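You operate a simulated robot arm through the tools that you are given. There is no shell and no other tool. Be economical: measure what you need, move in short steps, check, and stop when the job is done.

The job below is to be done with a simulated robot arm. You get a single attempt, and the scene is never put back.

Task
Take the black cord clutch and leave it on the assembly bench top. Take the orange rod cap and put it on the service bench top. Stack the 30.00 rubber pad from the dispatch table top on top of the 22.50 rubber pad. Open the drawer under the ledge, put the cradle grease tin on the lane bench top away in the inside of the drawer under the ledge, then shut the ledge. The order is free. Set down upright: black cord clutch.

The check looks at the end state, three seconds after you hand in, the way a careful person would. Anything else that was tipped, shoved, dropped, spilled or broken makes it a failure. Lids that push on must go on centred and level and be pressed home; caps that screw on are set level and turned clockwise until they are tight.

Robot
A 7-joint arm with a fingered hand on a trunk, on a base that drives. Base frame: it is fixed to the floor where the robot stands at the start and does not move with it; the origin is under the middle of the robot, x ahead of it, y to its left, z up; the surface under the hand at the start is at about z = 0.8. Lengths are in m, angles in degrees, forces in N, time in s.
Its first joint turns from -166.0 to 166.0 degrees. Places, roughly: assembly bench top [-2.3, -1.8, 0.8]; black cord clutch (24x6x10 cm) [1, 0, 0.8]; cradle grease tin [-9.5, -1.75, 0.75]; drawer under the ledge [-7.5, 1.7, 0.7]; inside of the drawer under the ledge [-7.5, 1.7, 0.6]; orange rod cap (3x3x5 cm) [0.7, 1.3, 0.7]; rubber pad [1, 1.75, 0.75]; service bench top [1, 3.2, 0.8]. Payload 4 kg.
The TCP is the grasp point between the finger pads, 0.03 m short of the fingertips. In the tool frame z runs along the fingers and y along their closing line. Largest opening 0.104 m; the body of the gripper starts 0.035 m behind the TCP. The gripper is a hand of 4 fingers: y runs from the thumb to the fingers, the wrist lies at [-0.015, -0.113, -0.19] in the tool frame, and closing takes about 1.5 s.
Orientation is that of the tool frame in the base frame, as a unit quaternion [x, y, z, w]. With the fingers straight down and the wrist toward the robot, the tool's x, y and z point along [0, 1, 0], [1, 0, 0] and [0, 0, -1] of the base frame.

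Tools
- The arm moves only by the tool jog_arm. Its argument "steps" is a list of rows, each a list of 2 entries, a list of its own where there are three numbers: the shift along the base's x, y, z in units of 50 mm (1.0 is 50 mm), then the turn, a rotation vector about the base's x, y, z in units of 4 degrees (1.0 is 4 degrees). In form: [[[dx, dy, dz], [rx, ry, rz]], ...]. A call has 1 to 10 rows; each row shifts and turns the commanded pose from where the row before left it. "jaw" is the opening, from 0 (shut) to 1 (fully open), set as the call begins (left out, the last holds). A call with a number of a shift or a turn outside -1 to 1 is refused whole. Rows are played at 5 a second. More than 0.05 m and 8.6 degrees between two rows, or a gripper value outside its range, and nothing of the call is played. A pose out of reach is approached as far as the arm can. The call stops where the force on the tool passes 40 N (or 10 N more than at its start, if that is more) or the arm is blocked; 0.2 s more then pass. Each finger travels about 0.153 m/s and halts on what it meets, pressing with about 24 N; the grip force reading is that of the motor and also rises with nothing between the fingers. The clock runs only during rows and for 0.2 s after the last one: add rows that do not move to give the fingers time. It gives the time, the measured TCP pose, the force on the tool (base axes), the opening and the grip force at its end, in the units of the frame above (readings bear some noise), with the torque about the TCP (base axes, N m) and any sound that the robot's microphone picked up, and new pictures: "show" is both (left out), scene, wrist or none.
- Cameras (640 x 400 px; columns grow to the right, rows downward): "scene" is now at [0.322, 0.1616, 1.2768]; the picture's right is [-0.42, -0.91, 0.00], its down [-0.24, 0.11, -0.96] and it looks along [0.88, -0.40, -0.27] (base axes); focal length 252 px, centre (320, 200). "wrist" rides on the gripper at [0.061, -0.092, -0.13] in the tool frame; the picture's right is [-0.81, 0.28, -0.52], its down [-0.53, -0.71, 0.46] and it looks along [-0.24, 0.64, 0.72] (tool axes); focal length 275 px, centre (320, 200). There is no depth. A picture from a camera that has moved, and an enlarged one, comes with that camera's place and axes in the base frame and with its lens. The place of the scene camera against the robot may be out by one fixed shift of up to 0.018 m in any direction.
- drive_base(legs): drives the robot by 1 to 6 legs, each [ahead, left, turn to the left] in m, m and degrees, along the robot's own axes; the way and the turn of a leg run together, so that a leg with both is an arc; at most 1.5 m and 180 degrees a leg. The arm and the cameras ride along, it lands a little off, and it stops where it bumps. It gives what a move gives, and a new picture of the scene camera.
- set_fingers(index, middle, ring, thumb_bend, thumb_turn): sets how far each is bent, from 0 (flat) to 1 (curled in); at 0.3 the hand is open as for a grip, at 0.7 the pads meet at the TCP. One left out holds its place. A second passes; each finger stops where it meets its share of the squeeze, and holds until it gets a number again. A gripper value or a shape takes the hand back. It gives what a move gives, with no picture; readings hold the bend of each and the force on the fingers (four entries, about 0 where the hand has none), thumb and palm. thumb_turn goes from beside the hand (0) to across from the fingers (1), as for a grip.
- preshape(shape): the hand has 4 fingers and takes this shape, open, in about a second: jaw (thumb against the fingers, like two jaws); tri (thumb and two fingers); tip (a fingertip pinch); poke (one finger out to press); point (the index stretched); flat (the hand flat); cup (the hand cupped); fist (a fist). The gripper value then closes the fingers along that shape, each until it touches; the sizes above hold for jaw. It gives what a move gives, with no picture.
- aim_head(pan, tilt): turns the head with the scene camera to pan (to the left, within 143 degrees either way) and tilt (down, from -29 to 69), counted from straight ahead of the robot. It gives what a move gives, and a new picture of the scene camera.
- inspect(camera, box): a new picture of the part [left, top, right, bottom] of that camera's present view, enlarged. The clock stands still meanwhile.
- hand_in(): hands the job in; it is judged then, once.

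Go step by step. Nothing tells you exact positions but the pictures and the camera data: compare them with the known pose of the tool, close in by small moves and look again before you grip or let go. The budget is 165 turns and 260 pictures, counting those below and the enlarged ones. Unless the task says otherwise, let go and move clear before handing in.

The tools are called after "Call:" by a JSON object that holds its "api" and its "payload". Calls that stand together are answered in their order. jog_arm: Moves the arm, as the interface text tells. Its arguments: {"type":"object","properties":{"steps":{"type":"array"},"jaw":{"type":"number"},"show":{"type":"string","enum":["both","scene","wrist","none"]}},"required":["steps"]} The other tools are called the same way: preshape (shape) gives the hand a shape; set_fingers (index, middle, ring, thumb_bend, thumb_turn) moves the fingers one by one; drive_base (legs) drives the base; aim_head (pan, tilt) turns the head that bears the scene camera; inspect (camera, box) takes an enlarged picture of a part of a camera's view; hand_in () hands the job in.

At the start:

```text
time: 0.0
position: [0.7024, -0.2215, 1.0613]
tool_rot: [0.707, 0.707, 0.0, 0.0]
contact_force: [0.1, 0.7, -0.1]
torque: [0.02, -0.01, 0.02]
opening: 0.1036
grip_force: 0.1
shape: jaw
bend: [0.3, 0.3, 0.3, 0.3, 0.98]
finger forces: [0.1, 0.0, 0.1, 0.1, 0.0, 0.0]
robot x, y, heading: [0.0008, 0.0021, 0.1]
head pan, tilt: [-24.8, 15.4]
```

scene: 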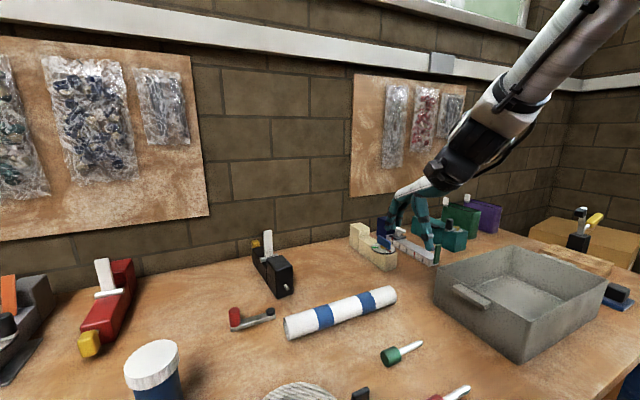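
wrist: 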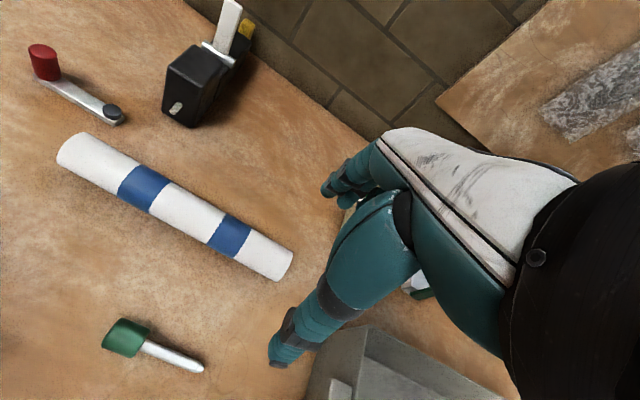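

I see the black cord clutch at about (1.0, 0.01) on the bench ahead. I'll look closer at it and then look around.

Call:
{"api": "inspect", "payload": {"camera": "scene", "box": [200, 210, 340, 310]}}

Call:
{"api": "inspect", "payload": {"camera": "wrist", "box": [130, 0, 290, 140]}}

Call:
{"api": "aim_head", "payload": {"pan": 60, "tilt": 25}}

Call:
{"api": "aim_head", "payload": {"pan": -125, "tilt": 15}}

```text
4.00 times, centred on (270, 260) of scene
camera zoom: at [0.322, 0.1616, 1.2768], right [-0.42, -0.91, 0.0], down [-0.24, 0.11, -0.96], along [0.88, -0.4, -0.27], focal length 1007 px, centre (520, -40)
```

zoom: 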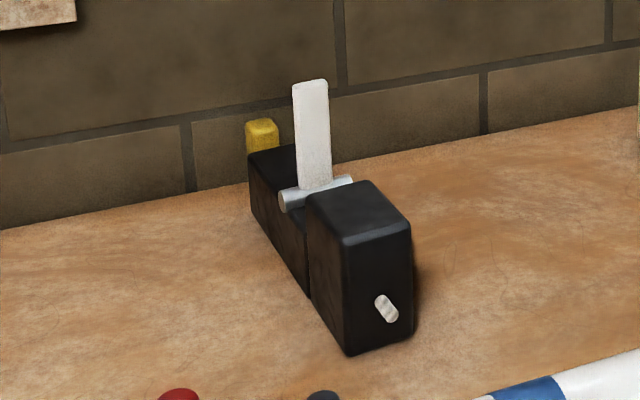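

```text
2.86 times, centred on (210, 70) of wrist
camera zoom: at [0.6122, -0.1614, 1.1908], right [0.28, -0.81, 0.52], down [-0.71, -0.53, -0.46], along [0.64, -0.24, -0.72], focal length 786 px, centre (634, 571)
```

zoom: 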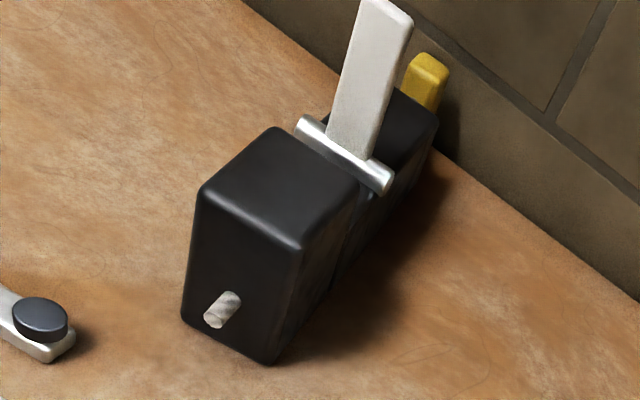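

```text
time: 1.6
position: [0.7028, -0.2207, 1.061]
tool_rot: [0.707, 0.707, -0.001, 0.0]
contact_force: [-0.7, 0.0, 0.0]
torque: [0.01, 0.0, -0.01]
opening: 0.1035
grip_force: 0.0
shape: jaw
bend: [0.3, 0.3, 0.3, 0.3, 0.98]
finger forces: [0.0, 0.0, 0.0, 0.1, 0.1, 0.0]
robot x, y, heading: [-0.0008, 0.0011, -0.1]
head pan, tilt: [60.0, 25.0]
camera scene: at [0.2833, 0.2805, 1.2612], right [0.87, -0.5, 0.0], down [-0.21, -0.37, -0.91], along [0.45, 0.78, -0.42], focal length 252 px, centre (320, 200)
```

scene: 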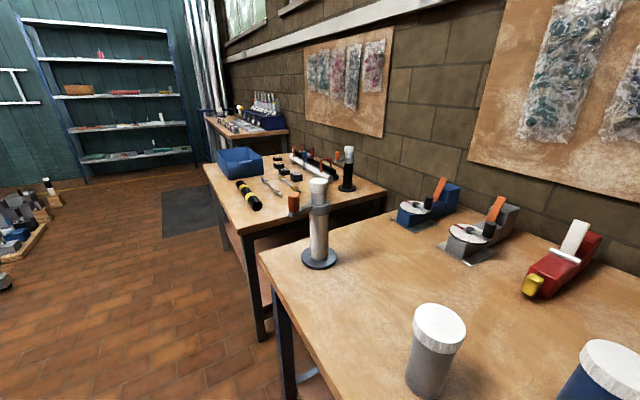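

```text
time: 4.3
position: [0.7016, -0.2206, 1.0606]
tool_rot: [0.707, 0.707, 0.0, -0.001]
contact_force: [-0.4, 0.0, 1.1]
torque: [0.01, -0.03, 0.0]
opening: 0.1037
grip_force: 0.0
shape: jaw
bend: [0.3, 0.3, 0.3, 0.3, 0.98]
finger forces: [0.0, 0.0, 0.0, 0.0, 0.0, 0.0]
robot x, y, heading: [0.001, -0.0043, 0.0]
head pan, tilt: [-125.0, 15.0]
camera scene: at [0.1837, 0.1242, 1.2775], right [-0.82, 0.57, 0.0], down [0.15, 0.21, -0.97], along [-0.55, -0.79, -0.26], focal length 252 px, centre (320, 200)
```

scene: 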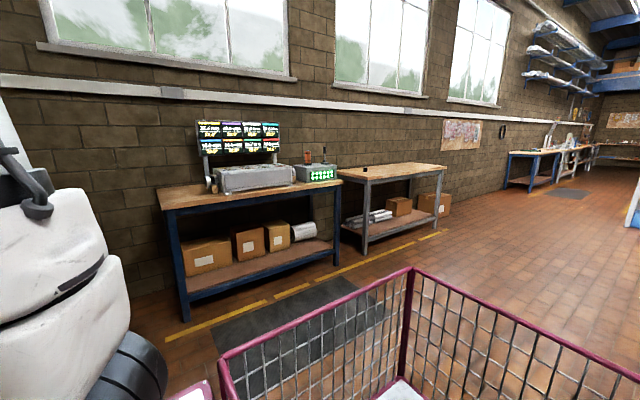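

Assembly bench lies behind right; dispatch table to the left. There is a pink cage behind me to mind. I'll zoom in on the left and survey the rear left too.

Call:
{"api": "aim_head", "payload": {"pan": 143, "tilt": 25}}

Call:
{"api": "aim_head", "payload": {"pan": 60, "tilt": 20}}

Call:
{"api": "inspect", "payload": {"camera": "scene", "box": [200, 120, 400, 245]}}

```text
time: 8.1
position: [0.7025, -0.2218, 1.0609]
tool_rot: [0.707, 0.707, 0.0, 0.0]
contact_force: [-0.1, 0.7, -0.4]
torque: [0.0, 0.02, -0.02]
opening: 0.1035
grip_force: 0.1
shape: jaw
bend: [0.3, 0.3, 0.3, 0.3, 0.98]
finger forces: [0.1, 0.0, 0.1, 0.0, 0.0, 0.0]
robot x, y, heading: [-0.0036, 0.0015, 0.0]
head pan, tilt: [143.0, 25.0]
camera scene: at [0.1637, 0.2562, 1.2612], right [0.6, 0.8, 0.0], down [0.34, -0.25, -0.91], along [-0.72, 0.55, -0.42], focal length 252 px, centre (320, 200)
```

scene: 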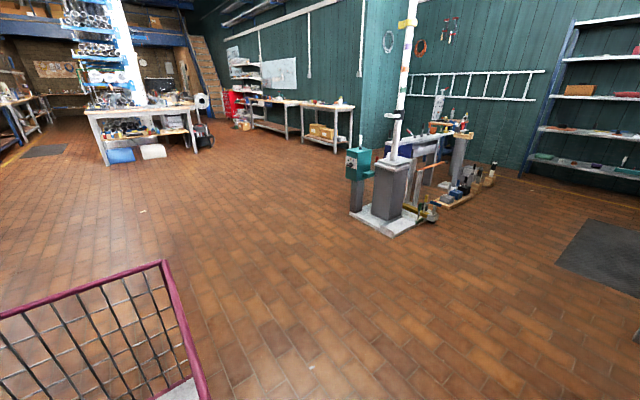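

```text
time: 9.6
position: [0.7025, -0.2216, 1.0617]
tool_rot: [0.707, 0.707, 0.0, 0.0]
contact_force: [0.0, 0.4, -0.1]
torque: [0.04, 0.01, -0.01]
opening: 0.1038
grip_force: 0.0
shape: jaw
bend: [0.3, 0.3, 0.3, 0.3, 0.98]
finger forces: [0.1, 0.0, 0.0, 0.0, 0.0, 0.0]
robot x, y, heading: [-0.0021, 0.0001, 0.0]
head pan, tilt: [60.0, 20.0]
camera scene: at [0.2837, 0.2814, 1.2693], right [0.87, -0.5, 0.0], down [-0.17, -0.3, -0.94], along [0.47, 0.81, -0.34], focal length 252 px, centre (320, 200)
```

scene: 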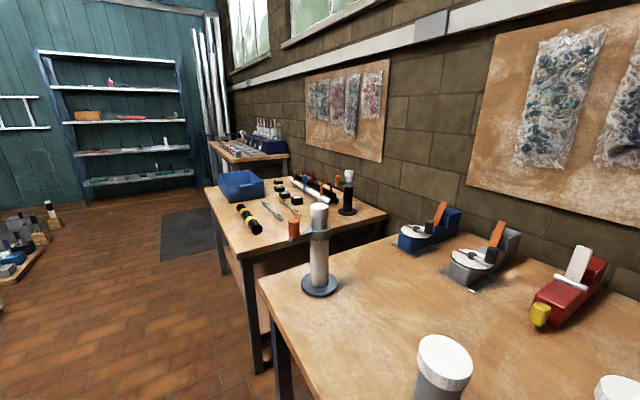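

```text
3.20 times, centred on (300, 182) of scene
camera zoom: at [0.2837, 0.2814, 1.2693], right [0.87, -0.5, 0.0], down [-0.17, -0.3, -0.94], along [0.47, 0.81, -0.34], focal length 806 px, centre (384, 256)
```

zoom: 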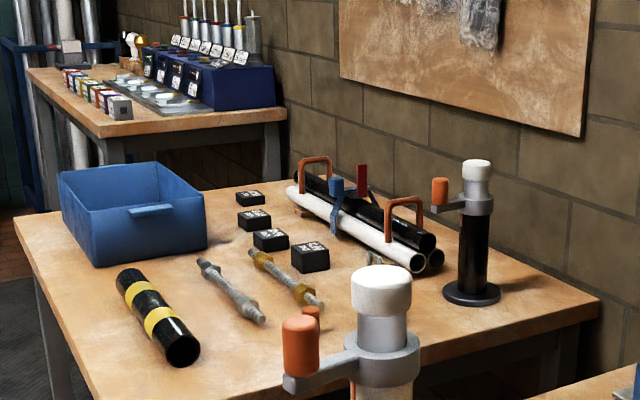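

The black clutch runs nearly along x (yaw ~5°), so I need the closing line along y. Rotating the tool 90° about z while above the bench.

Call:
{"api": "jog_arm", "payload": {"steps": [[[0, 0, 0], [0, 0, 1]], [[0, 0, 0], [0, 0, 1]], [[0, 0, 0], [0, 0, 1]], [[0, 0, 0], [0, 0, 1]], [[0, 0, 0], [0, 0, 1]], [[0, 0, 0], [0, 0, 1]], [[0, 0, 0], [0, 0, 1]], [[0, 0, 0], [0, 0, 1]], [[0, 0, 0], [0, 0, 1]], [[0, 0, 0], [0, 0, 1]]], "show": "none"}}

Call:
{"api": "jog_arm", "payload": {"steps": [[[0, 0, 0], [0, 0, 1]], [[0, 0, 0], [0, 0, 1]], [[0, 0, 0], [0, 0, 1]], [[0, 0, 0], [0, 0, 1]], [[0, 0, 0], [0, 0, 1]], [[0, 0, 0], [0, 0, 1]], [[0, 0, 0], [0, 0, 1]], [[0, 0, 0], [0, 0, 1]], [[0, 0, 0], [0, 0, 1]], [[0, 0, 0], [0, 0, 1]]], "show": "none"}}

Call:
{"api": "aim_head", "payload": {"pan": -12, "tilt": 28}}

Call:
{"api": "jog_arm", "payload": {"steps": [[[0, 0, 0], [0, 0, 1]], [[0.5, 0.5, 0], [0, 0, 1]], [[0.5, 0.5, 0], [0, 0, 1]], [[0.5, 0.5, 0], [0, 0, 0.75]], [[0.5, 0.5, 0], [0, 0, 0]], [[0, 0, 0], [0, 0, 0]]]}}

```text
time: 11.8
position: [0.7028, -0.2213, 1.0604]
tool_rot: [0.421, 0.907, 0.0, 0.0]
contact_force: [-0.1, -0.2, -0.1]
torque: [-0.02, -0.02, 0.02]
opening: 0.1035
grip_force: 0.0
shape: jaw
bend: [0.3, 0.3, 0.3, 0.3, 0.98]
finger forces: [0.1, 0.0, 0.1, 0.0, 0.0, 0.0]
robot x, y, heading: [-0.0015, 0.0001, -0.1]
head pan, tilt: [60.0, 20.0]
```

```text
time: 14.0
position: [0.7021, -0.2222, 1.0612]
tool_rot: [0.087, 0.996, 0.0, 0.0]
contact_force: [-0.2, 0.1, -1.0]
torque: [0.01, 0.01, 0.03]
opening: 0.1036
grip_force: 0.0
shape: jaw
bend: [0.3, 0.3, 0.3, 0.3, 0.98]
finger forces: [0.0, 0.0, 0.1, 0.1, 0.1, 0.0]
robot x, y, heading: [0.0007, -0.0011, -0.0]
head pan, tilt: [60.0, 20.0]
```

```text
time: 15.5
position: [0.7033, -0.2229, 1.062]
tool_rot: [0.087, 0.996, 0.0, 0.0]
contact_force: [0.2, 0.1, -0.5]
torque: [0.02, -0.01, 0.03]
opening: 0.1037
grip_force: 0.1
shape: jaw
bend: [0.3, 0.3, 0.3, 0.3, 0.98]
finger forces: [0.0, 0.1, 0.0, 0.1, 0.0, 0.0]
robot x, y, heading: [-0.0004, -0.0028, -0.2]
head pan, tilt: [-12.0, 28.0]
camera scene: at [0.3265, 0.1818, 1.2564], right [-0.21, -0.98, 0.0], down [-0.46, 0.1, -0.88], along [0.86, -0.18, -0.47], focal length 252 px, centre (320, 200)
```

scene: 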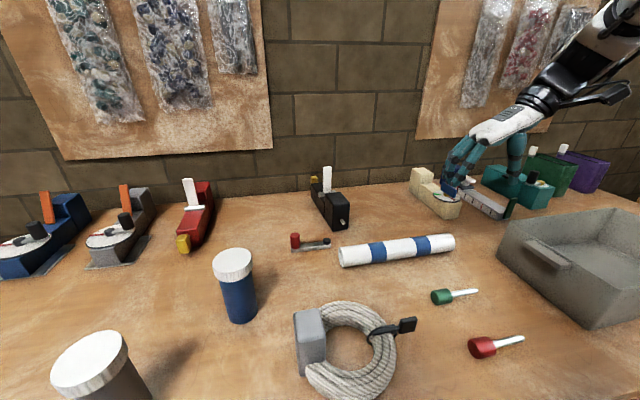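

```text
time: 16.9
position: [0.8014, -0.1202, 1.0625]
tool_rot: [-0.043, 0.999, 0.0, 0.0]
contact_force: [-0.6, -0.7, -0.1]
torque: [0.0, 0.0, 0.0]
opening: 0.1036
grip_force: 0.0
shape: jaw
bend: [0.3, 0.3, 0.3, 0.3, 0.98]
finger forces: [0.0, 0.0, 0.0, 0.0, 0.0, 0.0]
robot x, y, heading: [-0.0003, 0.0019, 0.0]
head pan, tilt: [-12.0, 28.0]
camera scene: at [0.3264, 0.1818, 1.2564], right [-0.21, -0.98, 0.0], down [-0.46, 0.1, -0.88], along [0.86, -0.18, -0.47], focal length 252 px, centre (320, 200)
camera wrist: at [0.75, -0.2185, 1.1922], right [0.78, 0.35, 0.52], down [0.59, -0.66, -0.46], along [0.19, 0.66, -0.72], focal length 275 px, centre (320, 200)
```

scene: 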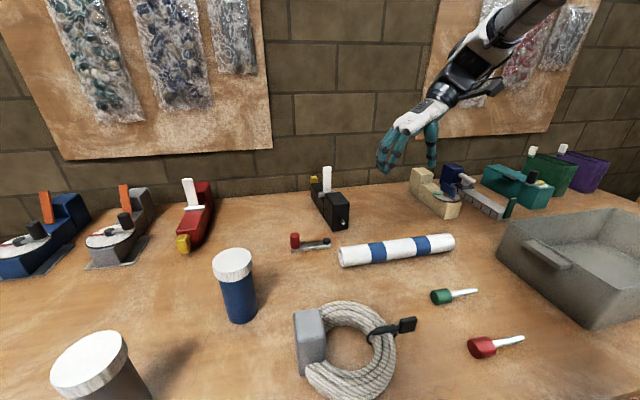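
wrist: 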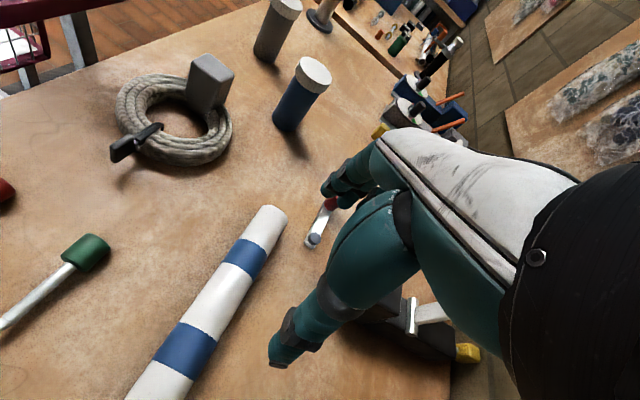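

Zooming on the clutch to measure its pose and on the hand to calibrate the camera.

Call:
{"api": "inspect", "payload": {"camera": "scene", "box": [280, 150, 376, 240]}}

Call:
{"api": "inspect", "payload": {"camera": "scene", "box": [360, 90, 456, 180]}}

```text
4.44 times, centred on (328, 195) of scene
camera zoom: at [0.3264, 0.1818, 1.2564], right [-0.21, -0.98, 0.0], down [-0.46, 0.1, -0.88], along [0.86, -0.18, -0.47], focal length 1119 px, centre (284, 222)
```

zoom: 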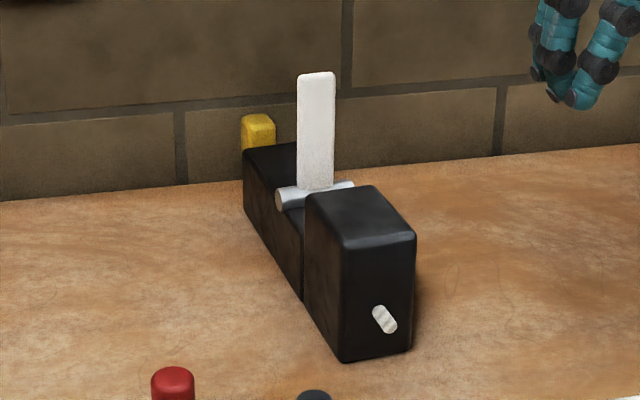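

```text
4.44 times, centred on (408, 135) of scene
camera zoom: at [0.3264, 0.1818, 1.2564], right [-0.21, -0.98, 0.0], down [-0.46, 0.1, -0.88], along [0.86, -0.18, -0.47], focal length 1119 px, centre (-71, 489)
```

zoom: 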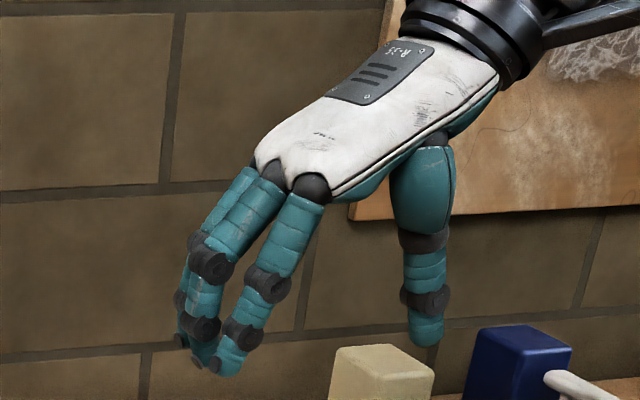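

The clutch's front block is centred near (0.993, -0.011), yaw ~6.4°, top z≈0.89. I'll drive a touch closer and hover above it.

Call:
{"api": "drive_base", "payload": {"legs": [[0.08, 0, 0]]}}

Call:
{"api": "jog_arm", "payload": {"steps": [[[0.6, 0.7, 0], [0, 0, 0.38]], [[0.7, 0.7, 0], [0, 0, 0]], [[0.7, 0.7, 0], [0, 0, 0]], [[0, 0, 0], [0, 0, 0]]]}}

```text
time: 17.9
position: [0.8797, -0.1224, 1.0627]
tool_rot: [-0.043, 0.999, 0.0, 0.001]
contact_force: [-0.4, 0.3, 0.6]
torque: [0.02, -0.01, -0.01]
opening: 0.1036
grip_force: 0.0
shape: jaw
bend: [0.3, 0.3, 0.3, 0.3, 0.98]
finger forces: [0.1, 0.1, 0.0, 0.1, 0.1, 0.1]
robot x, y, heading: [0.0794, -0.0, -0.2]
head pan, tilt: [-12.0, 28.0]
camera scene: at [0.4054, 0.1811, 1.2564], right [-0.21, -0.98, 0.0], down [-0.46, 0.1, -0.88], along [0.86, -0.18, -0.47], focal length 252 px, centre (320, 200)
```

scene: 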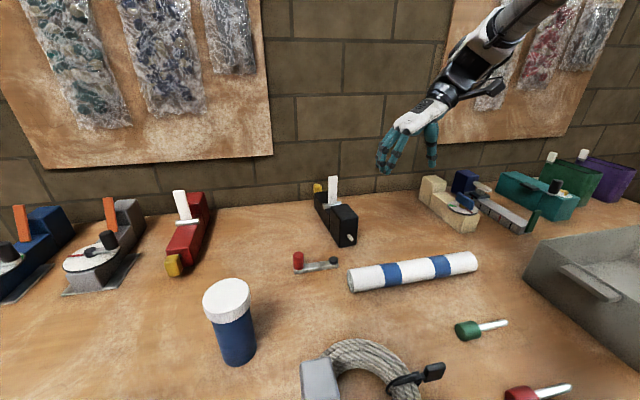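

```text
time: 18.9
position: [0.9795, -0.0168, 1.0618]
tool_rot: [-0.056, 0.998, 0.0, 0.0]
contact_force: [0.1, -0.5, -0.5]
torque: [-0.01, 0.0, 0.03]
opening: 0.1038
grip_force: 0.0
shape: jaw
bend: [0.3, 0.3, 0.3, 0.3, 0.98]
finger forces: [0.0, 0.1, 0.1, 0.0, 0.0, 0.1]
robot x, y, heading: [0.0768, 0.0011, 0.1]
head pan, tilt: [-12.0, 28.0]
camera scene: at [0.4053, 0.1812, 1.2564], right [-0.21, -0.98, 0.0], down [-0.46, 0.1, -0.88], along [0.86, -0.18, -0.47], focal length 252 px, centre (320, 200)
camera wrist: at [0.93, -0.1149, 1.1917], right [0.77, 0.36, 0.52], down [0.61, -0.65, -0.46], along [0.17, 0.67, -0.72], focal length 275 px, centre (320, 200)
```

scene: 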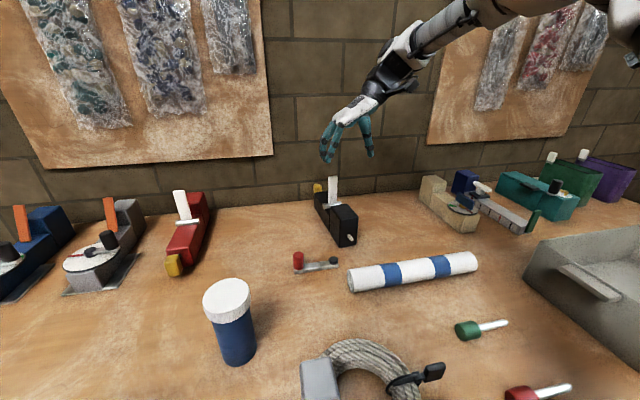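
wrist: 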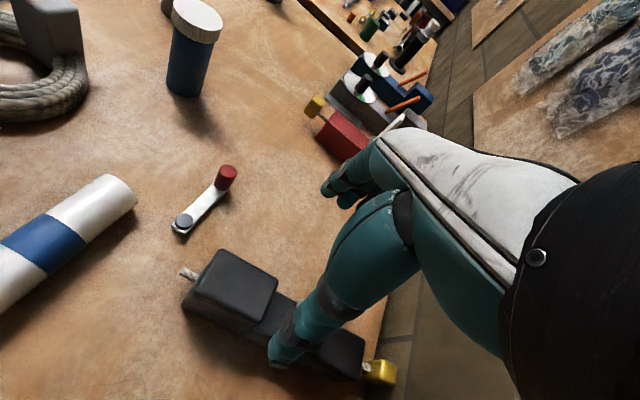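

By wrist camera the front block is centred at about (0.967, -0.009); the scene camera seems ~1.5 cm lower than reported. Aligning and descending halfway.

Call:
{"api": "jog_arm", "payload": {"steps": [[[-0.27, 0.15, 0], [0, 0, 0]], [[0, 0, -0.8], [0, 0, 0]], [[0, 0, -0.8], [0, 0, 0]], [[0, 0, -0.8], [0, 0, 0]], [[0, 0, -0.4], [0, 0, 0]], [[0, 0, 0], [0, 0, 0]]]}}

Call:
{"api": "inspect", "payload": {"camera": "scene", "box": [280, 120, 400, 260]}}

```text
time: 20.3
position: [0.9667, -0.009, 0.921]
tool_rot: [-0.056, 0.998, 0.0, 0.0]
contact_force: [0.3, 0.6, 0.3]
torque: [-0.02, 0.0, 0.01]
opening: 0.104
grip_force: 0.0
shape: jaw
bend: [0.3, 0.3, 0.3, 0.3, 0.98]
finger forces: [0.0, 0.0, 0.1, 0.0, 0.0, 0.1]
robot x, y, heading: [0.0749, -0.0026, 0.1]
head pan, tilt: [-12.0, 28.0]
camera scene: at [0.4054, 0.1812, 1.2564], right [-0.21, -0.98, 0.0], down [-0.46, 0.1, -0.88], along [0.86, -0.18, -0.47], focal length 252 px, centre (320, 200)
camera wrist: at [0.9178, -0.1092, 1.051], right [0.77, 0.36, 0.52], down [0.61, -0.65, -0.46], along [0.17, 0.67, -0.72], focal length 275 px, centre (320, 200)
```

scene: 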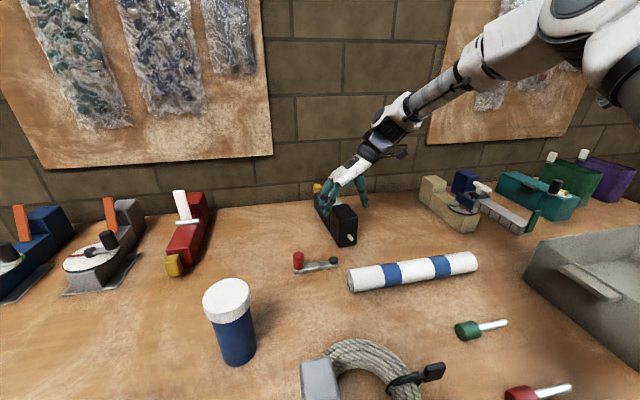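
wrist: 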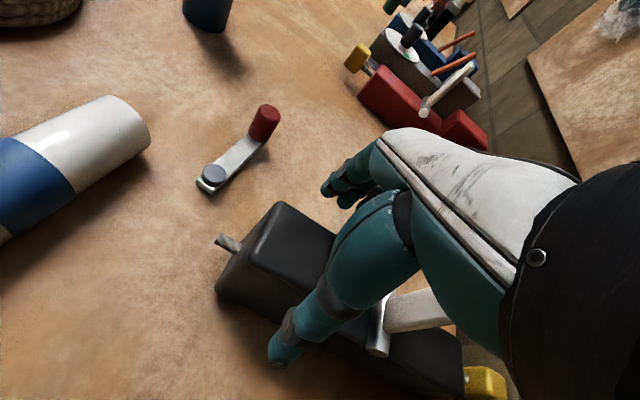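

```text
2.86 times, centred on (340, 190) of scene
camera zoom: at [0.4054, 0.1812, 1.2564], right [-0.21, -0.98, 0.0], down [-0.46, 0.1, -0.88], along [0.86, -0.18, -0.47], focal length 720 px, centre (263, 229)
```

zoom: 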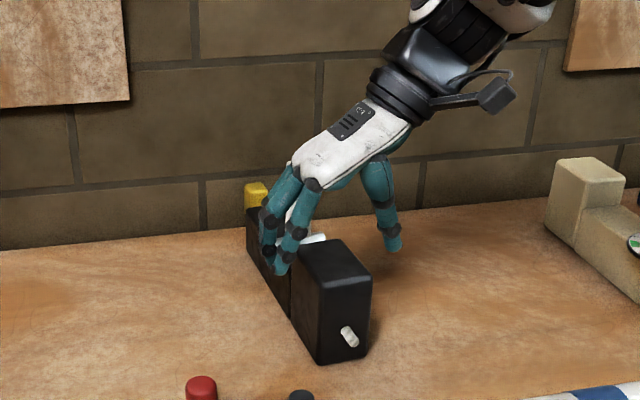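

Geometry is consistent: the hand straddles the block and the lever is well behind. Descending and closing.

Call:
{"api": "jog_arm", "payload": {"steps": [[[0.08, 0, -0.5], [0, 0, 0]], [[0, 0, -0.6], [0, 0, 0]], [[0, 0, 0], [0, 0, 0]]], "show": "none"}}

Call:
{"api": "jog_arm", "payload": {"steps": [[[0, 0, 0], [0, 0, 0]], [[0, 0, 0], [0, 0, 0]], [[0, 0, 0], [0, 0, 0]], [[0, 0, 0], [0, 0, 0]], [[0, 0, 0], [0, 0, 0]], [[0, 0, 0], [0, 0, 0]], [[0, 0, 0], [0, 0, 0]], [[0, 0, 0], [0, 0, 0]]], "jaw": 0}}

```text
time: 21.1
position: [0.9713, -0.0094, 0.8665]
tool_rot: [-0.056, 0.998, -0.001, 0.0]
contact_force: [0.6, 1.3, -0.2]
torque: [-0.02, 0.02, -0.03]
opening: 0.1039
grip_force: 0.0
shape: jaw
bend: [0.3, 0.3, 0.3, 0.3, 0.98]
finger forces: [0.2, 0.1, 0.0, 0.0, 0.0, 0.0]
robot x, y, heading: [0.0755, 0.0017, -0.1]
head pan, tilt: [-12.0, 28.0]
```

```text
time: 22.9
position: [0.9716, -0.0096, 0.8664]
tool_rot: [-0.055, 0.998, -0.001, 0.001]
contact_force: [0.3, 1.2, -0.7]
torque: [0.01, 0.03, 0.05]
opening: 0.0486
grip_force: 24.3
shape: jaw
bend: [0.74, 0.44, 0.4, 0.72, 1.0]
finger forces: [12.3, 6.6, 3.0, 0.0, 21.4, 0.0]
robot x, y, heading: [0.0771, -0.001, -0.1]
head pan, tilt: [-12.0, 28.0]
camera scene: at [0.4055, 0.1812, 1.2564], right [-0.21, -0.98, 0.0], down [-0.46, 0.1, -0.88], along [0.86, -0.18, -0.47], focal length 252 px, centre (320, 200)
camera wrist: at [0.9216, -0.1091, 0.9961], right [0.77, 0.36, 0.52], down [0.61, -0.65, -0.46], along [0.17, 0.67, -0.72], focal length 275 px, centre (320, 200)
```

scene: 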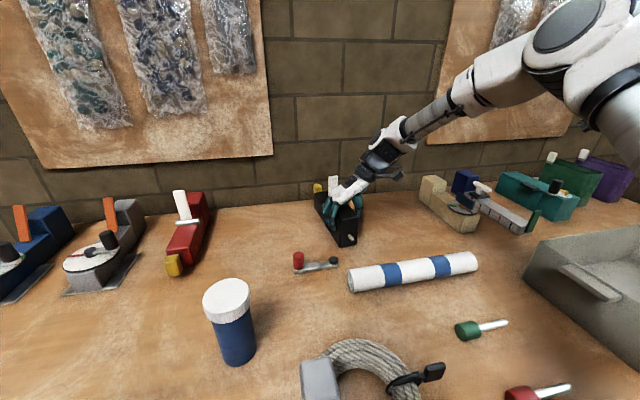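
wrist: 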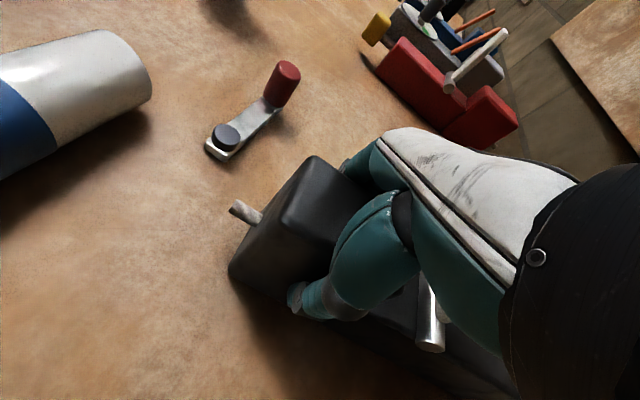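

Gripped, but the index is bent further than the others; looking closely.

Call:
{"api": "inspect", "payload": {"camera": "scene", "box": [300, 165, 380, 255]}}

```text
4.44 times, centred on (340, 210) of scene
camera zoom: at [0.4055, 0.1812, 1.2564], right [-0.21, -0.98, 0.0], down [-0.46, 0.1, -0.88], along [0.86, -0.18, -0.47], focal length 1119 px, centre (231, 156)
```

zoom: 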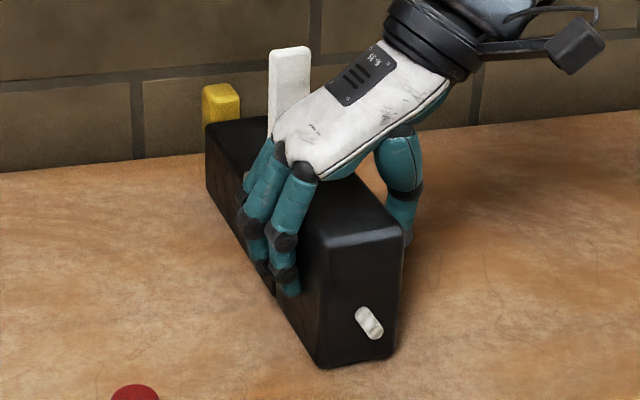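

The far finger seems to reach past the block into the lever notch. I'll open, shift 2 cm toward me and regrip.

Call:
{"api": "jog_arm", "payload": {"steps": [[[0, 0, 0], [0, 0, 0]], [[0, 0, 0], [0, 0, 0]], [[0, 0, 0], [0, 0, 0]], [[0, 0, 0], [0, 0, 0]], [[0, 0, 0], [0, 0, 0]], [[-0.4, -0.04, 0.05], [0, 0, 0]], [[0, 0, 0], [0, 0, 0]]], "jaw": 1, "show": "none"}}

Call:
{"api": "jog_arm", "payload": {"steps": [[[0, 0, 0], [0, 0, 0]], [[0, 0, 0], [0, 0, 0]], [[0, 0, 0], [0, 0, 0]], [[0, 0, 0], [0, 0, 0]], [[0, 0, 0], [0, 0, 0]], [[0, 0, 0], [0, 0, 0]], [[0, 0, 0], [0, 0, 0]], [[0, 0, 0], [0, 0, 0]]], "jaw": 0, "show": "wrist"}}

Call:
{"api": "inspect", "payload": {"camera": "scene", "box": [300, 165, 380, 255]}}

```text
time: 24.5
position: [0.95, -0.0119, 0.8702]
tool_rot: [-0.056, 0.998, 0.0, 0.0]
contact_force: [0.4, -0.1, -1.1]
torque: [0.0, -0.01, 0.0]
opening: 0.1038
grip_force: 0.1
shape: jaw
bend: [0.3, 0.3, 0.3, 0.3, 0.98]
finger forces: [0.0, 0.1, 0.1, 0.0, 0.1, 0.0]
robot x, y, heading: [0.079, 0.0001, 0.1]
head pan, tilt: [-12.0, 28.0]
```

```text
time: 26.3
position: [0.9495, -0.0124, 0.8699]
tool_rot: [-0.056, 0.998, 0.0, -0.001]
contact_force: [-0.3, 0.4, -0.4]
torque: [0.05, 0.03, 0.06]
opening: 0.0483
grip_force: 24.3
shape: jaw
bend: [0.74, 0.44, 0.41, 0.72, 1.0]
finger forces: [12.4, 6.4, 3.0, 0.0, 21.6, 0.1]
robot x, y, heading: [0.078, 0.0001, -0.3]
head pan, tilt: [-12.0, 28.0]
camera wrist: at [0.9016, -0.1112, 0.999], right [0.77, 0.36, 0.52], down [0.61, -0.65, -0.46], along [0.17, 0.67, -0.72], focal length 275 px, centre (320, 200)
```

wrist: 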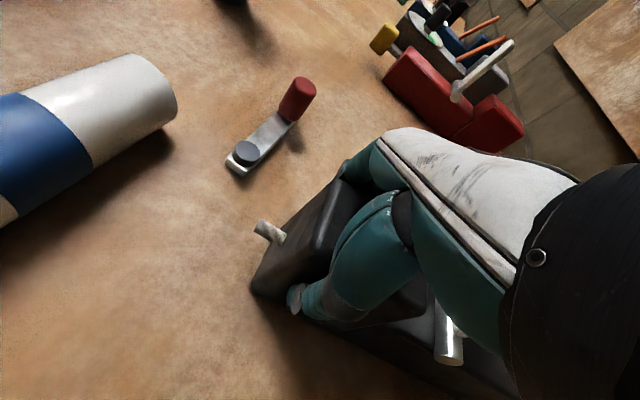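

```text
4.44 times, centred on (340, 210) of scene
camera zoom: at [0.4054, 0.1812, 1.2564], right [-0.21, -0.98, 0.0], down [-0.46, 0.1, -0.88], along [0.86, -0.18, -0.47], focal length 1119 px, centre (231, 156)
```

zoom: 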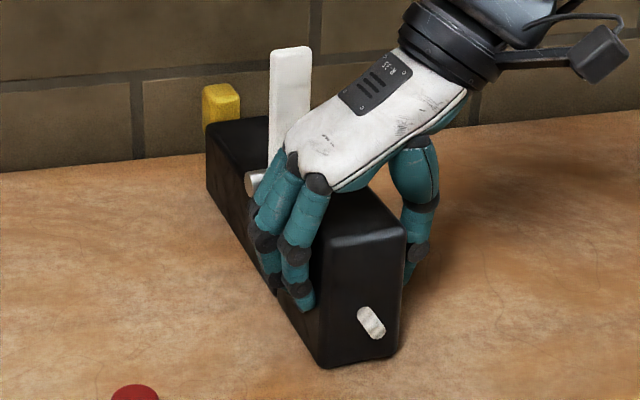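

Readings are identical, so that's just the hand's way of closing. I'll regrip nearer the centre of mass (x≈0.978) and lift.

Call:
{"api": "jog_arm", "payload": {"steps": [[[0, 0, 0], [0, 0, 0]], [[0, 0, 0], [0, 0, 0]], [[0, 0, 0], [0, 0, 0]], [[0, 0, 0], [0, 0, 0]], [[0, 0, 0], [0, 0, 0]], [[0.58, 0.09, -0.1], [0, 0, 0]], [[0, 0, 0], [0, 0, 0]]], "jaw": 1, "show": "none"}}

Call:
{"api": "jog_arm", "payload": {"steps": [[[0, 0, 0], [0, 0, 0]], [[0, 0, 0], [0, 0, 0]], [[0, 0, 0], [0, 0, 0]], [[0, 0, 0], [0, 0, 0]], [[0, 0, 0], [0, 0, 0]], [[0, 0, 0], [0, 0, 0]], [[0, 0, 0], [0, 0, 0]], [[0, 0, 0], [0, 0, 0]], [[0, 0, 0.5], [0, 0, 0]], [[0, 0, 0.5], [0, 0, 0]]], "jaw": 0}}

```text
time: 27.9
position: [0.9805, -0.008, 0.8639]
tool_rot: [-0.056, 0.998, 0.0, 0.0]
contact_force: [0.2, -0.3, -0.1]
torque: [-0.02, -0.02, 0.03]
opening: 0.1036
grip_force: 0.0
shape: jaw
bend: [0.3, 0.3, 0.3, 0.3, 0.98]
finger forces: [0.0, 0.0, 0.0, 0.0, 0.0, 0.1]
robot x, y, heading: [0.0813, 0.0013, -0.1]
head pan, tilt: [-12.0, 28.0]
```

```text
time: 30.1
position: [0.9806, -0.007, 0.9143]
tool_rot: [-0.056, 0.998, -0.001, -0.001]
contact_force: [0.3, 0.0, -3.8]
torque: [0.0, 0.22, 0.0]
opening: 0.048
grip_force: 23.7
shape: jaw
bend: [0.74, 0.46, 0.44, 0.71, 1.0]
finger forces: [13.7, 5.8, 2.9, 0.0, 22.2, 0.0]
robot x, y, heading: [0.0805, -0.0031, 0.0]
head pan, tilt: [-12.0, 28.0]
camera scene: at [0.4057, 0.1811, 1.2563], right [-0.21, -0.98, 0.0], down [-0.46, 0.1, -0.88], along [0.86, -0.18, -0.47], focal length 252 px, centre (320, 200)
camera wrist: at [0.9323, -0.1064, 1.0434], right [0.78, 0.36, 0.52], down [0.61, -0.65, -0.46], along [0.17, 0.67, -0.73], focal length 275 px, centre (320, 200)
```

scene: 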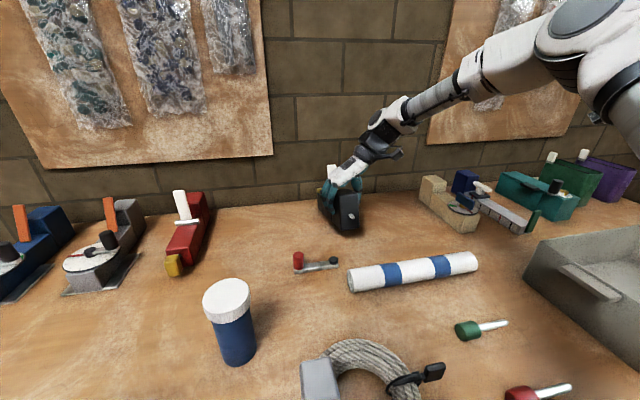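
wrist: 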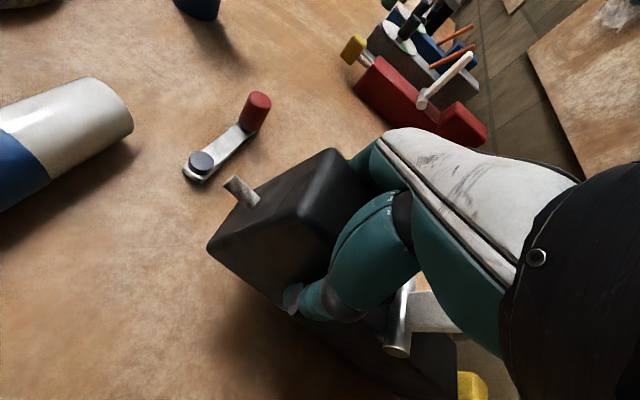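

It lifts (≈0.4 kg) with nose-up pitch. Raising more and checking the tilt.

Call:
{"api": "jog_arm", "payload": {"steps": [[[0, 0, 0.8], [0, 0, 0]], [[0, 0, 0.8], [0, 0, 0]], [[0, 0, 0], [0, 0, 0]]], "show": "none"}}

Call:
{"api": "inspect", "payload": {"camera": "scene", "box": [290, 120, 390, 240]}}

```text
time: 30.9
position: [0.9821, -0.0059, 0.9954]
tool_rot: [-0.056, 0.998, 0.0, 0.0]
contact_force: [-0.1, -0.4, -4.0]
torque: [0.02, 0.23, -0.02]
opening: 0.0482
grip_force: 23.3
shape: jaw
bend: [0.74, 0.46, 0.44, 0.71, 1.0]
finger forces: [14.2, 5.7, 3.0, 0.0, 22.7, 0.0]
robot x, y, heading: [0.0767, -0.0006, -0.2]
head pan, tilt: [-12.0, 28.0]
```

```text
3.33 times, centred on (340, 180) of scene
camera zoom: at [0.4056, 0.1811, 1.2564], right [-0.21, -0.98, 0.0], down [-0.46, 0.1, -0.88], along [0.86, -0.18, -0.47], focal length 840 px, centre (253, 267)
```

zoom: 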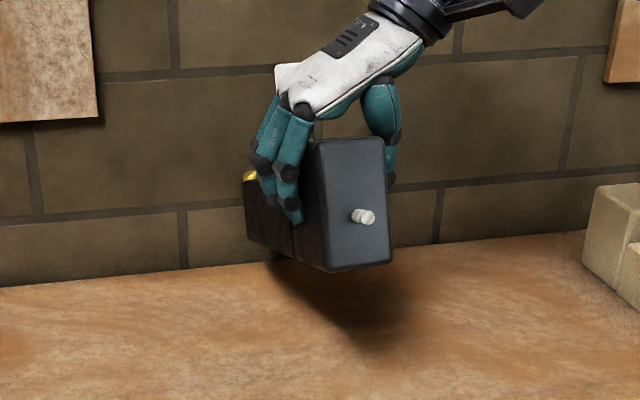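

The clutch hangs nose-up about 20°, stable. I'll raise and retract a bit, then drive to face the assembly bench.

Call:
{"api": "jog_arm", "payload": {"steps": [[[0, 0, 0.8], [0, 0, 0]], [[0, 0, 0.8], [0, 0, 0]], [[-0.5, 0, 0.6], [0, 0, 0]], [[-0.7, 0, 0], [0, 0, 0]], [[-0.7, 0, 0], [0, 0, 0]], [[-0.7, 0, 0], [0, 0, 0]], [[0, 0, 0], [0, 0, 0]]], "show": "none"}}

Call:
{"api": "drive_base", "payload": {"legs": [[-1.5, 0, 0], [-0.95, 0, 0], [0, 0, -90]]}}

```text
time: 32.5
position: [0.8505, -0.0058, 1.1041]
tool_rot: [-0.055, 0.998, 0.0, -0.001]
contact_force: [-0.2, -0.2, -3.5]
torque: [0.0, 0.26, -0.01]
opening: 0.0478
grip_force: 23.4
shape: jaw
bend: [0.74, 0.46, 0.44, 0.71, 1.0]
finger forces: [14.4, 5.6, 2.9, 0.1, 22.6, 0.1]
robot x, y, heading: [0.08, -0.0021, -0.2]
head pan, tilt: [-12.0, 28.0]
```

```text
time: 48.3
position: [-2.3603, -0.767, 1.1043]
tool_rot: [0.659, 0.752, 0.001, 0.001]
contact_force: [-0.1, -0.1, -3.6]
torque: [0.23, 0.02, 0.04]
opening: 0.048
grip_force: 23.8
shape: jaw
bend: [0.74, 0.46, 0.44, 0.71, 1.0]
finger forces: [14.2, 5.6, 3.0, 0.0, 22.7, 0.0]
robot x, y, heading: [-2.3662, 0.0038, -88.9]
head pan, tilt: [-12.0, 28.0]
camera scene: at [-2.1844, -0.3211, 1.2564], right [-0.98, 0.19, 0.0], down [0.09, 0.46, -0.88], along [-0.17, -0.87, -0.47], focal length 252 px, centre (320, 200)
```

scene: 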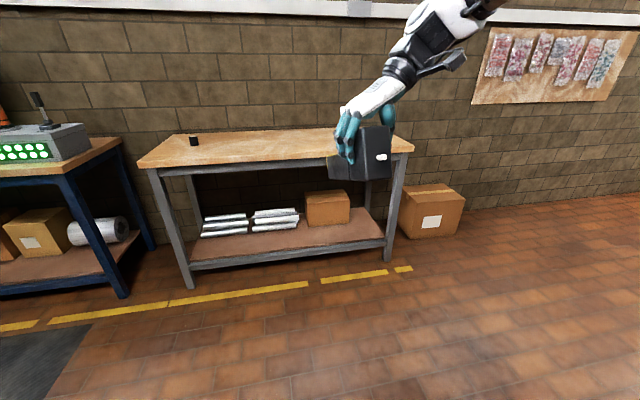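

The assembly bench is straight ahead (front edge y≈-1.62) and mostly empty. Driving up to it.

Call:
{"api": "drive_base", "payload": {"legs": [[1.03, 0, -1]]}}

Call:
{"api": "jog_arm", "payload": {"steps": [[[0, 0, 0], [0, 0, 0]]], "show": "wrist"}}

Call:
{"api": "inspect", "payload": {"camera": "scene", "box": [270, 60, 430, 200]}}

```text
time: 53.6
position: [-2.39, -1.7934, 1.1043]
tool_rot: [0.673, 0.74, 0.001, -0.001]
contact_force: [-0.5, -0.8, -3.6]
torque: [0.2, 0.03, -0.01]
opening: 0.048
grip_force: 24.5
shape: jaw
bend: [0.74, 0.46, 0.44, 0.71, 1.0]
finger forces: [14.4, 5.6, 3.0, 0.0, 22.6, 0.0]
robot x, y, heading: [-2.3653, -1.0224, -91.1]
head pan, tilt: [-12.0, 28.0]
camera scene: at [-2.1985, -1.3542, 1.2564], right [-0.97, 0.23, 0.0], down [0.11, 0.46, -0.88], along [-0.2, -0.86, -0.47], focal length 252 px, centre (320, 200)
```

scene: 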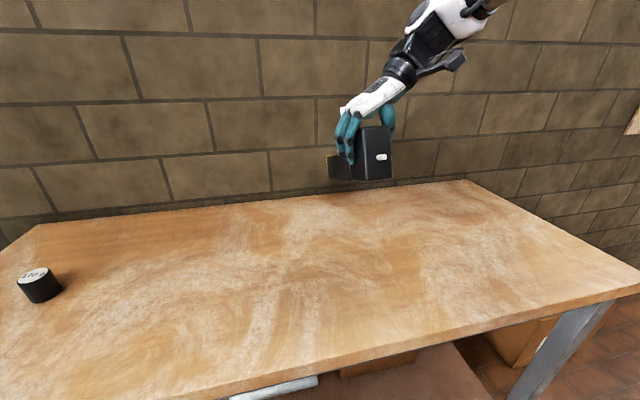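

```text
time: 54.0
position: [-2.3907, -1.793, 1.104]
tool_rot: [0.673, 0.739, 0.001, 0.0]
contact_force: [0.7, 0.5, -3.6]
torque: [0.28, 0.01, -0.02]
opening: 0.048
grip_force: 24.1
shape: jaw
bend: [0.74, 0.46, 0.44, 0.71, 1.0]
finger forces: [14.4, 5.6, 3.0, 0.0, 22.5, 0.0]
robot x, y, heading: [-2.37, -1.0219, -91.5]
head pan, tilt: [-12.0, 28.0]
camera wrist: at [-2.4862, -1.742, 1.2336], right [0.35, -0.78, 0.52], down [-0.66, -0.6, -0.46], along [0.66, -0.18, -0.72], focal length 275 px, centre (320, 200)
```

wrist: 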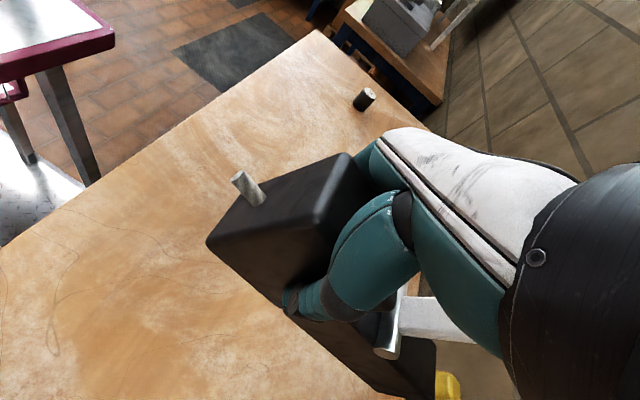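

```text
2.86 times, centred on (350, 130) of scene
camera zoom: at [-2.1985, -1.3542, 1.2564], right [-0.97, 0.23, 0.0], down [0.11, 0.46, -0.88], along [-0.2, -0.86, -0.47], focal length 720 px, centre (234, 400)
```

zoom: 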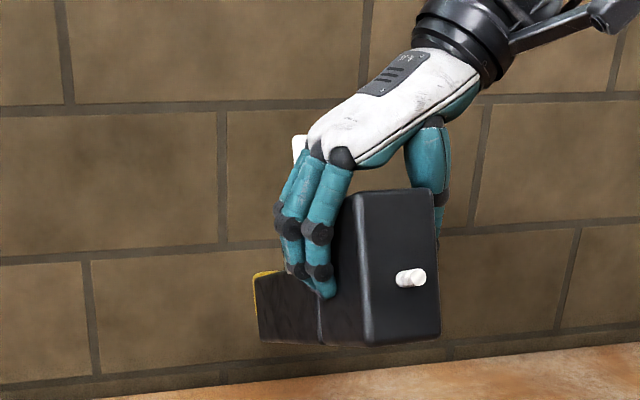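

The clutch is pitched roughly 20° nose-up. I'll tilt the tool to level it and look before lowering.

Call:
{"api": "jog_arm", "payload": {"steps": [[[0, 0, 0], [-1, 0, 0]], [[0, 0, 0], [-1, 0, 0]], [[0, 0, 0], [-1, 0, 0]], [[0, 0, 0], [-1, 0, 0]], [[0, 0, 0], [-1, 0, 0]], [[0, 0, -0.8], [0, 0, 0]], [[0, 0, -0.8], [0, 0, 0]], [[0, 0, -0.8], [0, 0, 0]], [[0, 0, 0], [0, 0, 0]]], "show": "wrist"}}

Call:
{"api": "inspect", "payload": {"camera": "scene", "box": [270, 100, 430, 240]}}

```text
time: 56.0
position: [-2.39, -1.7907, 0.9841]
tool_rot: [0.663, 0.728, -0.127, 0.117]
contact_force: [-1.5, -0.2, -3.4]
torque: [0.29, -0.04, -0.02]
opening: 0.048
grip_force: 24.6
shape: jaw
bend: [0.74, 0.46, 0.44, 0.71, 0.99]
finger forces: [15.3, 5.4, 2.9, 0.0, 23.3, 0.0]
robot x, y, heading: [-2.3668, -1.0197, -91.2]
head pan, tilt: [-12.0, 28.0]
camera wrist: at [-2.4854, -1.6989, 1.0872], right [0.35, -0.56, 0.75], down [-0.66, -0.72, -0.22], along [0.66, -0.42, -0.62], focal length 275 px, centre (320, 200)
```

wrist: 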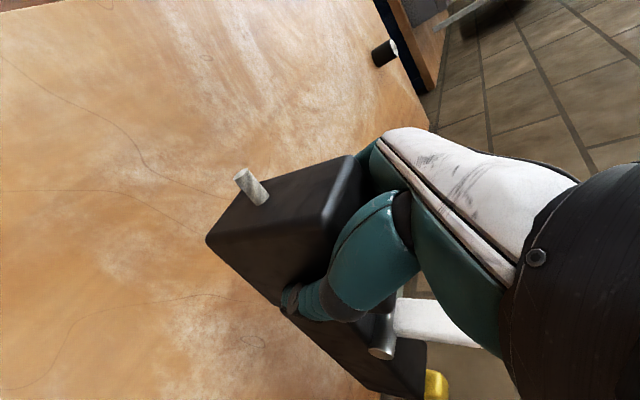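

```text
2.86 times, centred on (350, 170) of scene
camera zoom: at [-2.1984, -1.3541, 1.2564], right [-0.97, 0.23, 0.0], down [0.11, 0.46, -0.88], along [-0.2, -0.86, -0.47], focal length 720 px, centre (234, 286)
```

zoom: 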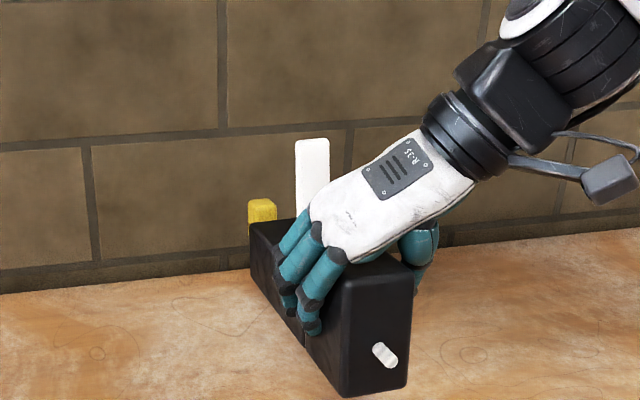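

It looks close to level. Lowering toward the bench, watching force.

Call:
{"api": "jog_arm", "payload": {"steps": [[[0, 0, -0.8], [0, 0, 0]], [[0, 0, -0.8], [0, 0, 0]], [[0, 0, -0.3], [0, 0, 0]], [[0, 0, 0], [0, 0, 0]]], "show": "none"}}

Call:
{"api": "inspect", "payload": {"camera": "scene", "box": [270, 120, 430, 260]}}

```text
time: 56.7
position: [-2.3867, -1.7943, 0.9067]
tool_rot: [0.663, 0.728, -0.13, 0.12]
contact_force: [-5.1, 7.9, 31.2]
torque: [0.29, 0.31, 0.0]
opening: 0.0497
grip_force: 23.7
shape: jaw
bend: [0.75, 0.46, 0.45, 0.72, 1.0]
finger forces: [18.0, 6.1, 3.1, 0.1, 39.6, 0.0]
robot x, y, heading: [-2.3688, -1.0168, -91.3]
head pan, tilt: [-12.0, 28.0]
stopped in row 3: the force on the tool passed its limit at 65 N (the readings are from after the stop); the commanded pose is now the measured one
```

```text
2.86 times, centred on (350, 190) of scene
camera zoom: at [-2.1989, -1.3529, 1.2568], right [-0.97, 0.23, 0.0], down [0.11, 0.46, -0.88], along [-0.2, -0.86, -0.47], focal length 720 px, centre (234, 229)
```

zoom: 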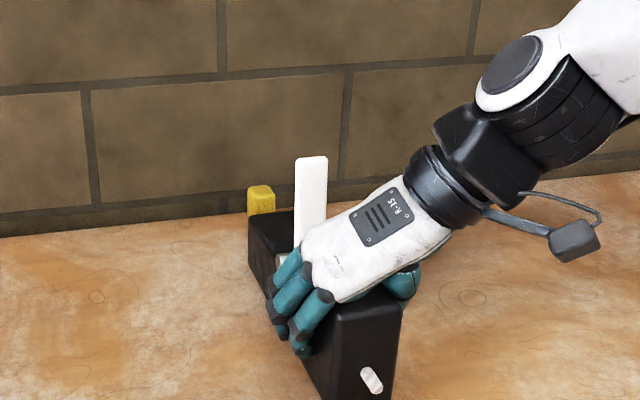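

Contact came earlier than expected (TCP z 0.907). Looking at the lower part to see what touches.

Call:
{"api": "inspect", "payload": {"camera": "scene", "box": [310, 170, 430, 280]}}

Call:
{"api": "jog_arm", "payload": {"steps": [[[0, 0, 0.1], [0, 0, 0]], [[0, 0, 0], [0, 0, 0]]], "show": "wrist"}}

```text
3.64 times, centred on (370, 225) of scene
camera zoom: at [-2.1989, -1.3529, 1.2568], right [-0.97, 0.23, 0.0], down [0.11, 0.46, -0.88], along [-0.2, -0.86, -0.47], focal length 916 px, centre (138, 109)
```

zoom: 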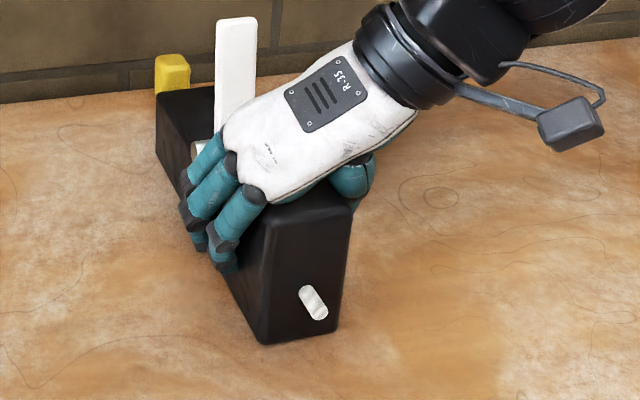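

```text
time: 57.3
position: [-2.3887, -1.795, 0.9089]
tool_rot: [0.663, 0.727, -0.131, 0.118]
contact_force: [0.3, 0.6, -2.7]
torque: [0.14, -0.01, 0.0]
opening: 0.0487
grip_force: 24.1
shape: jaw
bend: [0.74, 0.46, 0.45, 0.72, 1.0]
finger forces: [16.9, 6.2, 3.2, 0.0, 26.1, 0.0]
robot x, y, heading: [-2.37, -1.0232, -91.2]
head pan, tilt: [-12.0, 28.0]
camera wrist: at [-2.4843, -1.7016, 1.012], right [0.35, -0.55, 0.76], down [-0.66, -0.72, -0.22], along [0.67, -0.42, -0.62], focal length 275 px, centre (320, 200)
```

wrist: 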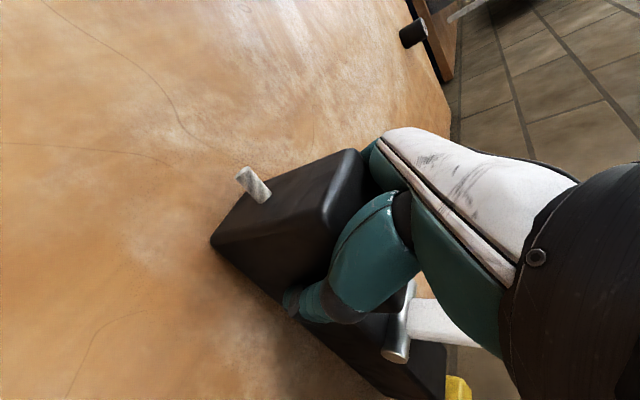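

The clutch rests lightly on this bench, which seems ~5 cm higher than nominal. Lowering by small steps to seat it.

Call:
{"api": "jog_arm", "payload": {"steps": [[[0, 0, -0.05], [0, 0, 0]], [[0, 0, 0], [0, 0, 0]]], "show": "none"}}

Call:
{"api": "inspect", "payload": {"camera": "scene", "box": [310, 170, 400, 280]}}

```text
time: 57.9
position: [-2.3872, -1.795, 0.9067]
tool_rot: [0.663, 0.728, -0.13, 0.119]
contact_force: [-0.5, 0.3, 6.5]
torque: [0.06, 0.3, -0.13]
opening: 0.049
grip_force: 24.2
shape: jaw
bend: [0.74, 0.46, 0.45, 0.72, 1.0]
finger forces: [17.7, 5.7, 2.9, 0.0, 28.9, 0.0]
robot x, y, heading: [-2.3673, -1.024, -91.2]
head pan, tilt: [-12.0, 28.0]
```

```text
3.64 times, centred on (355, 225) of scene
camera zoom: at [-2.1986, -1.3539, 1.2565], right [-0.97, 0.23, 0.0], down [0.11, 0.46, -0.88], along [-0.2, -0.86, -0.47], focal length 916 px, centre (193, 109)
```

zoom: 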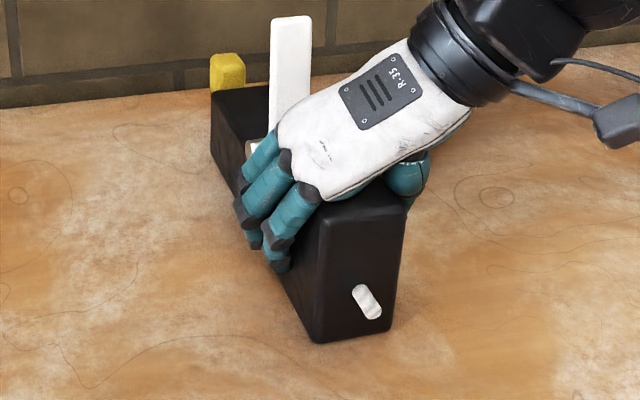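

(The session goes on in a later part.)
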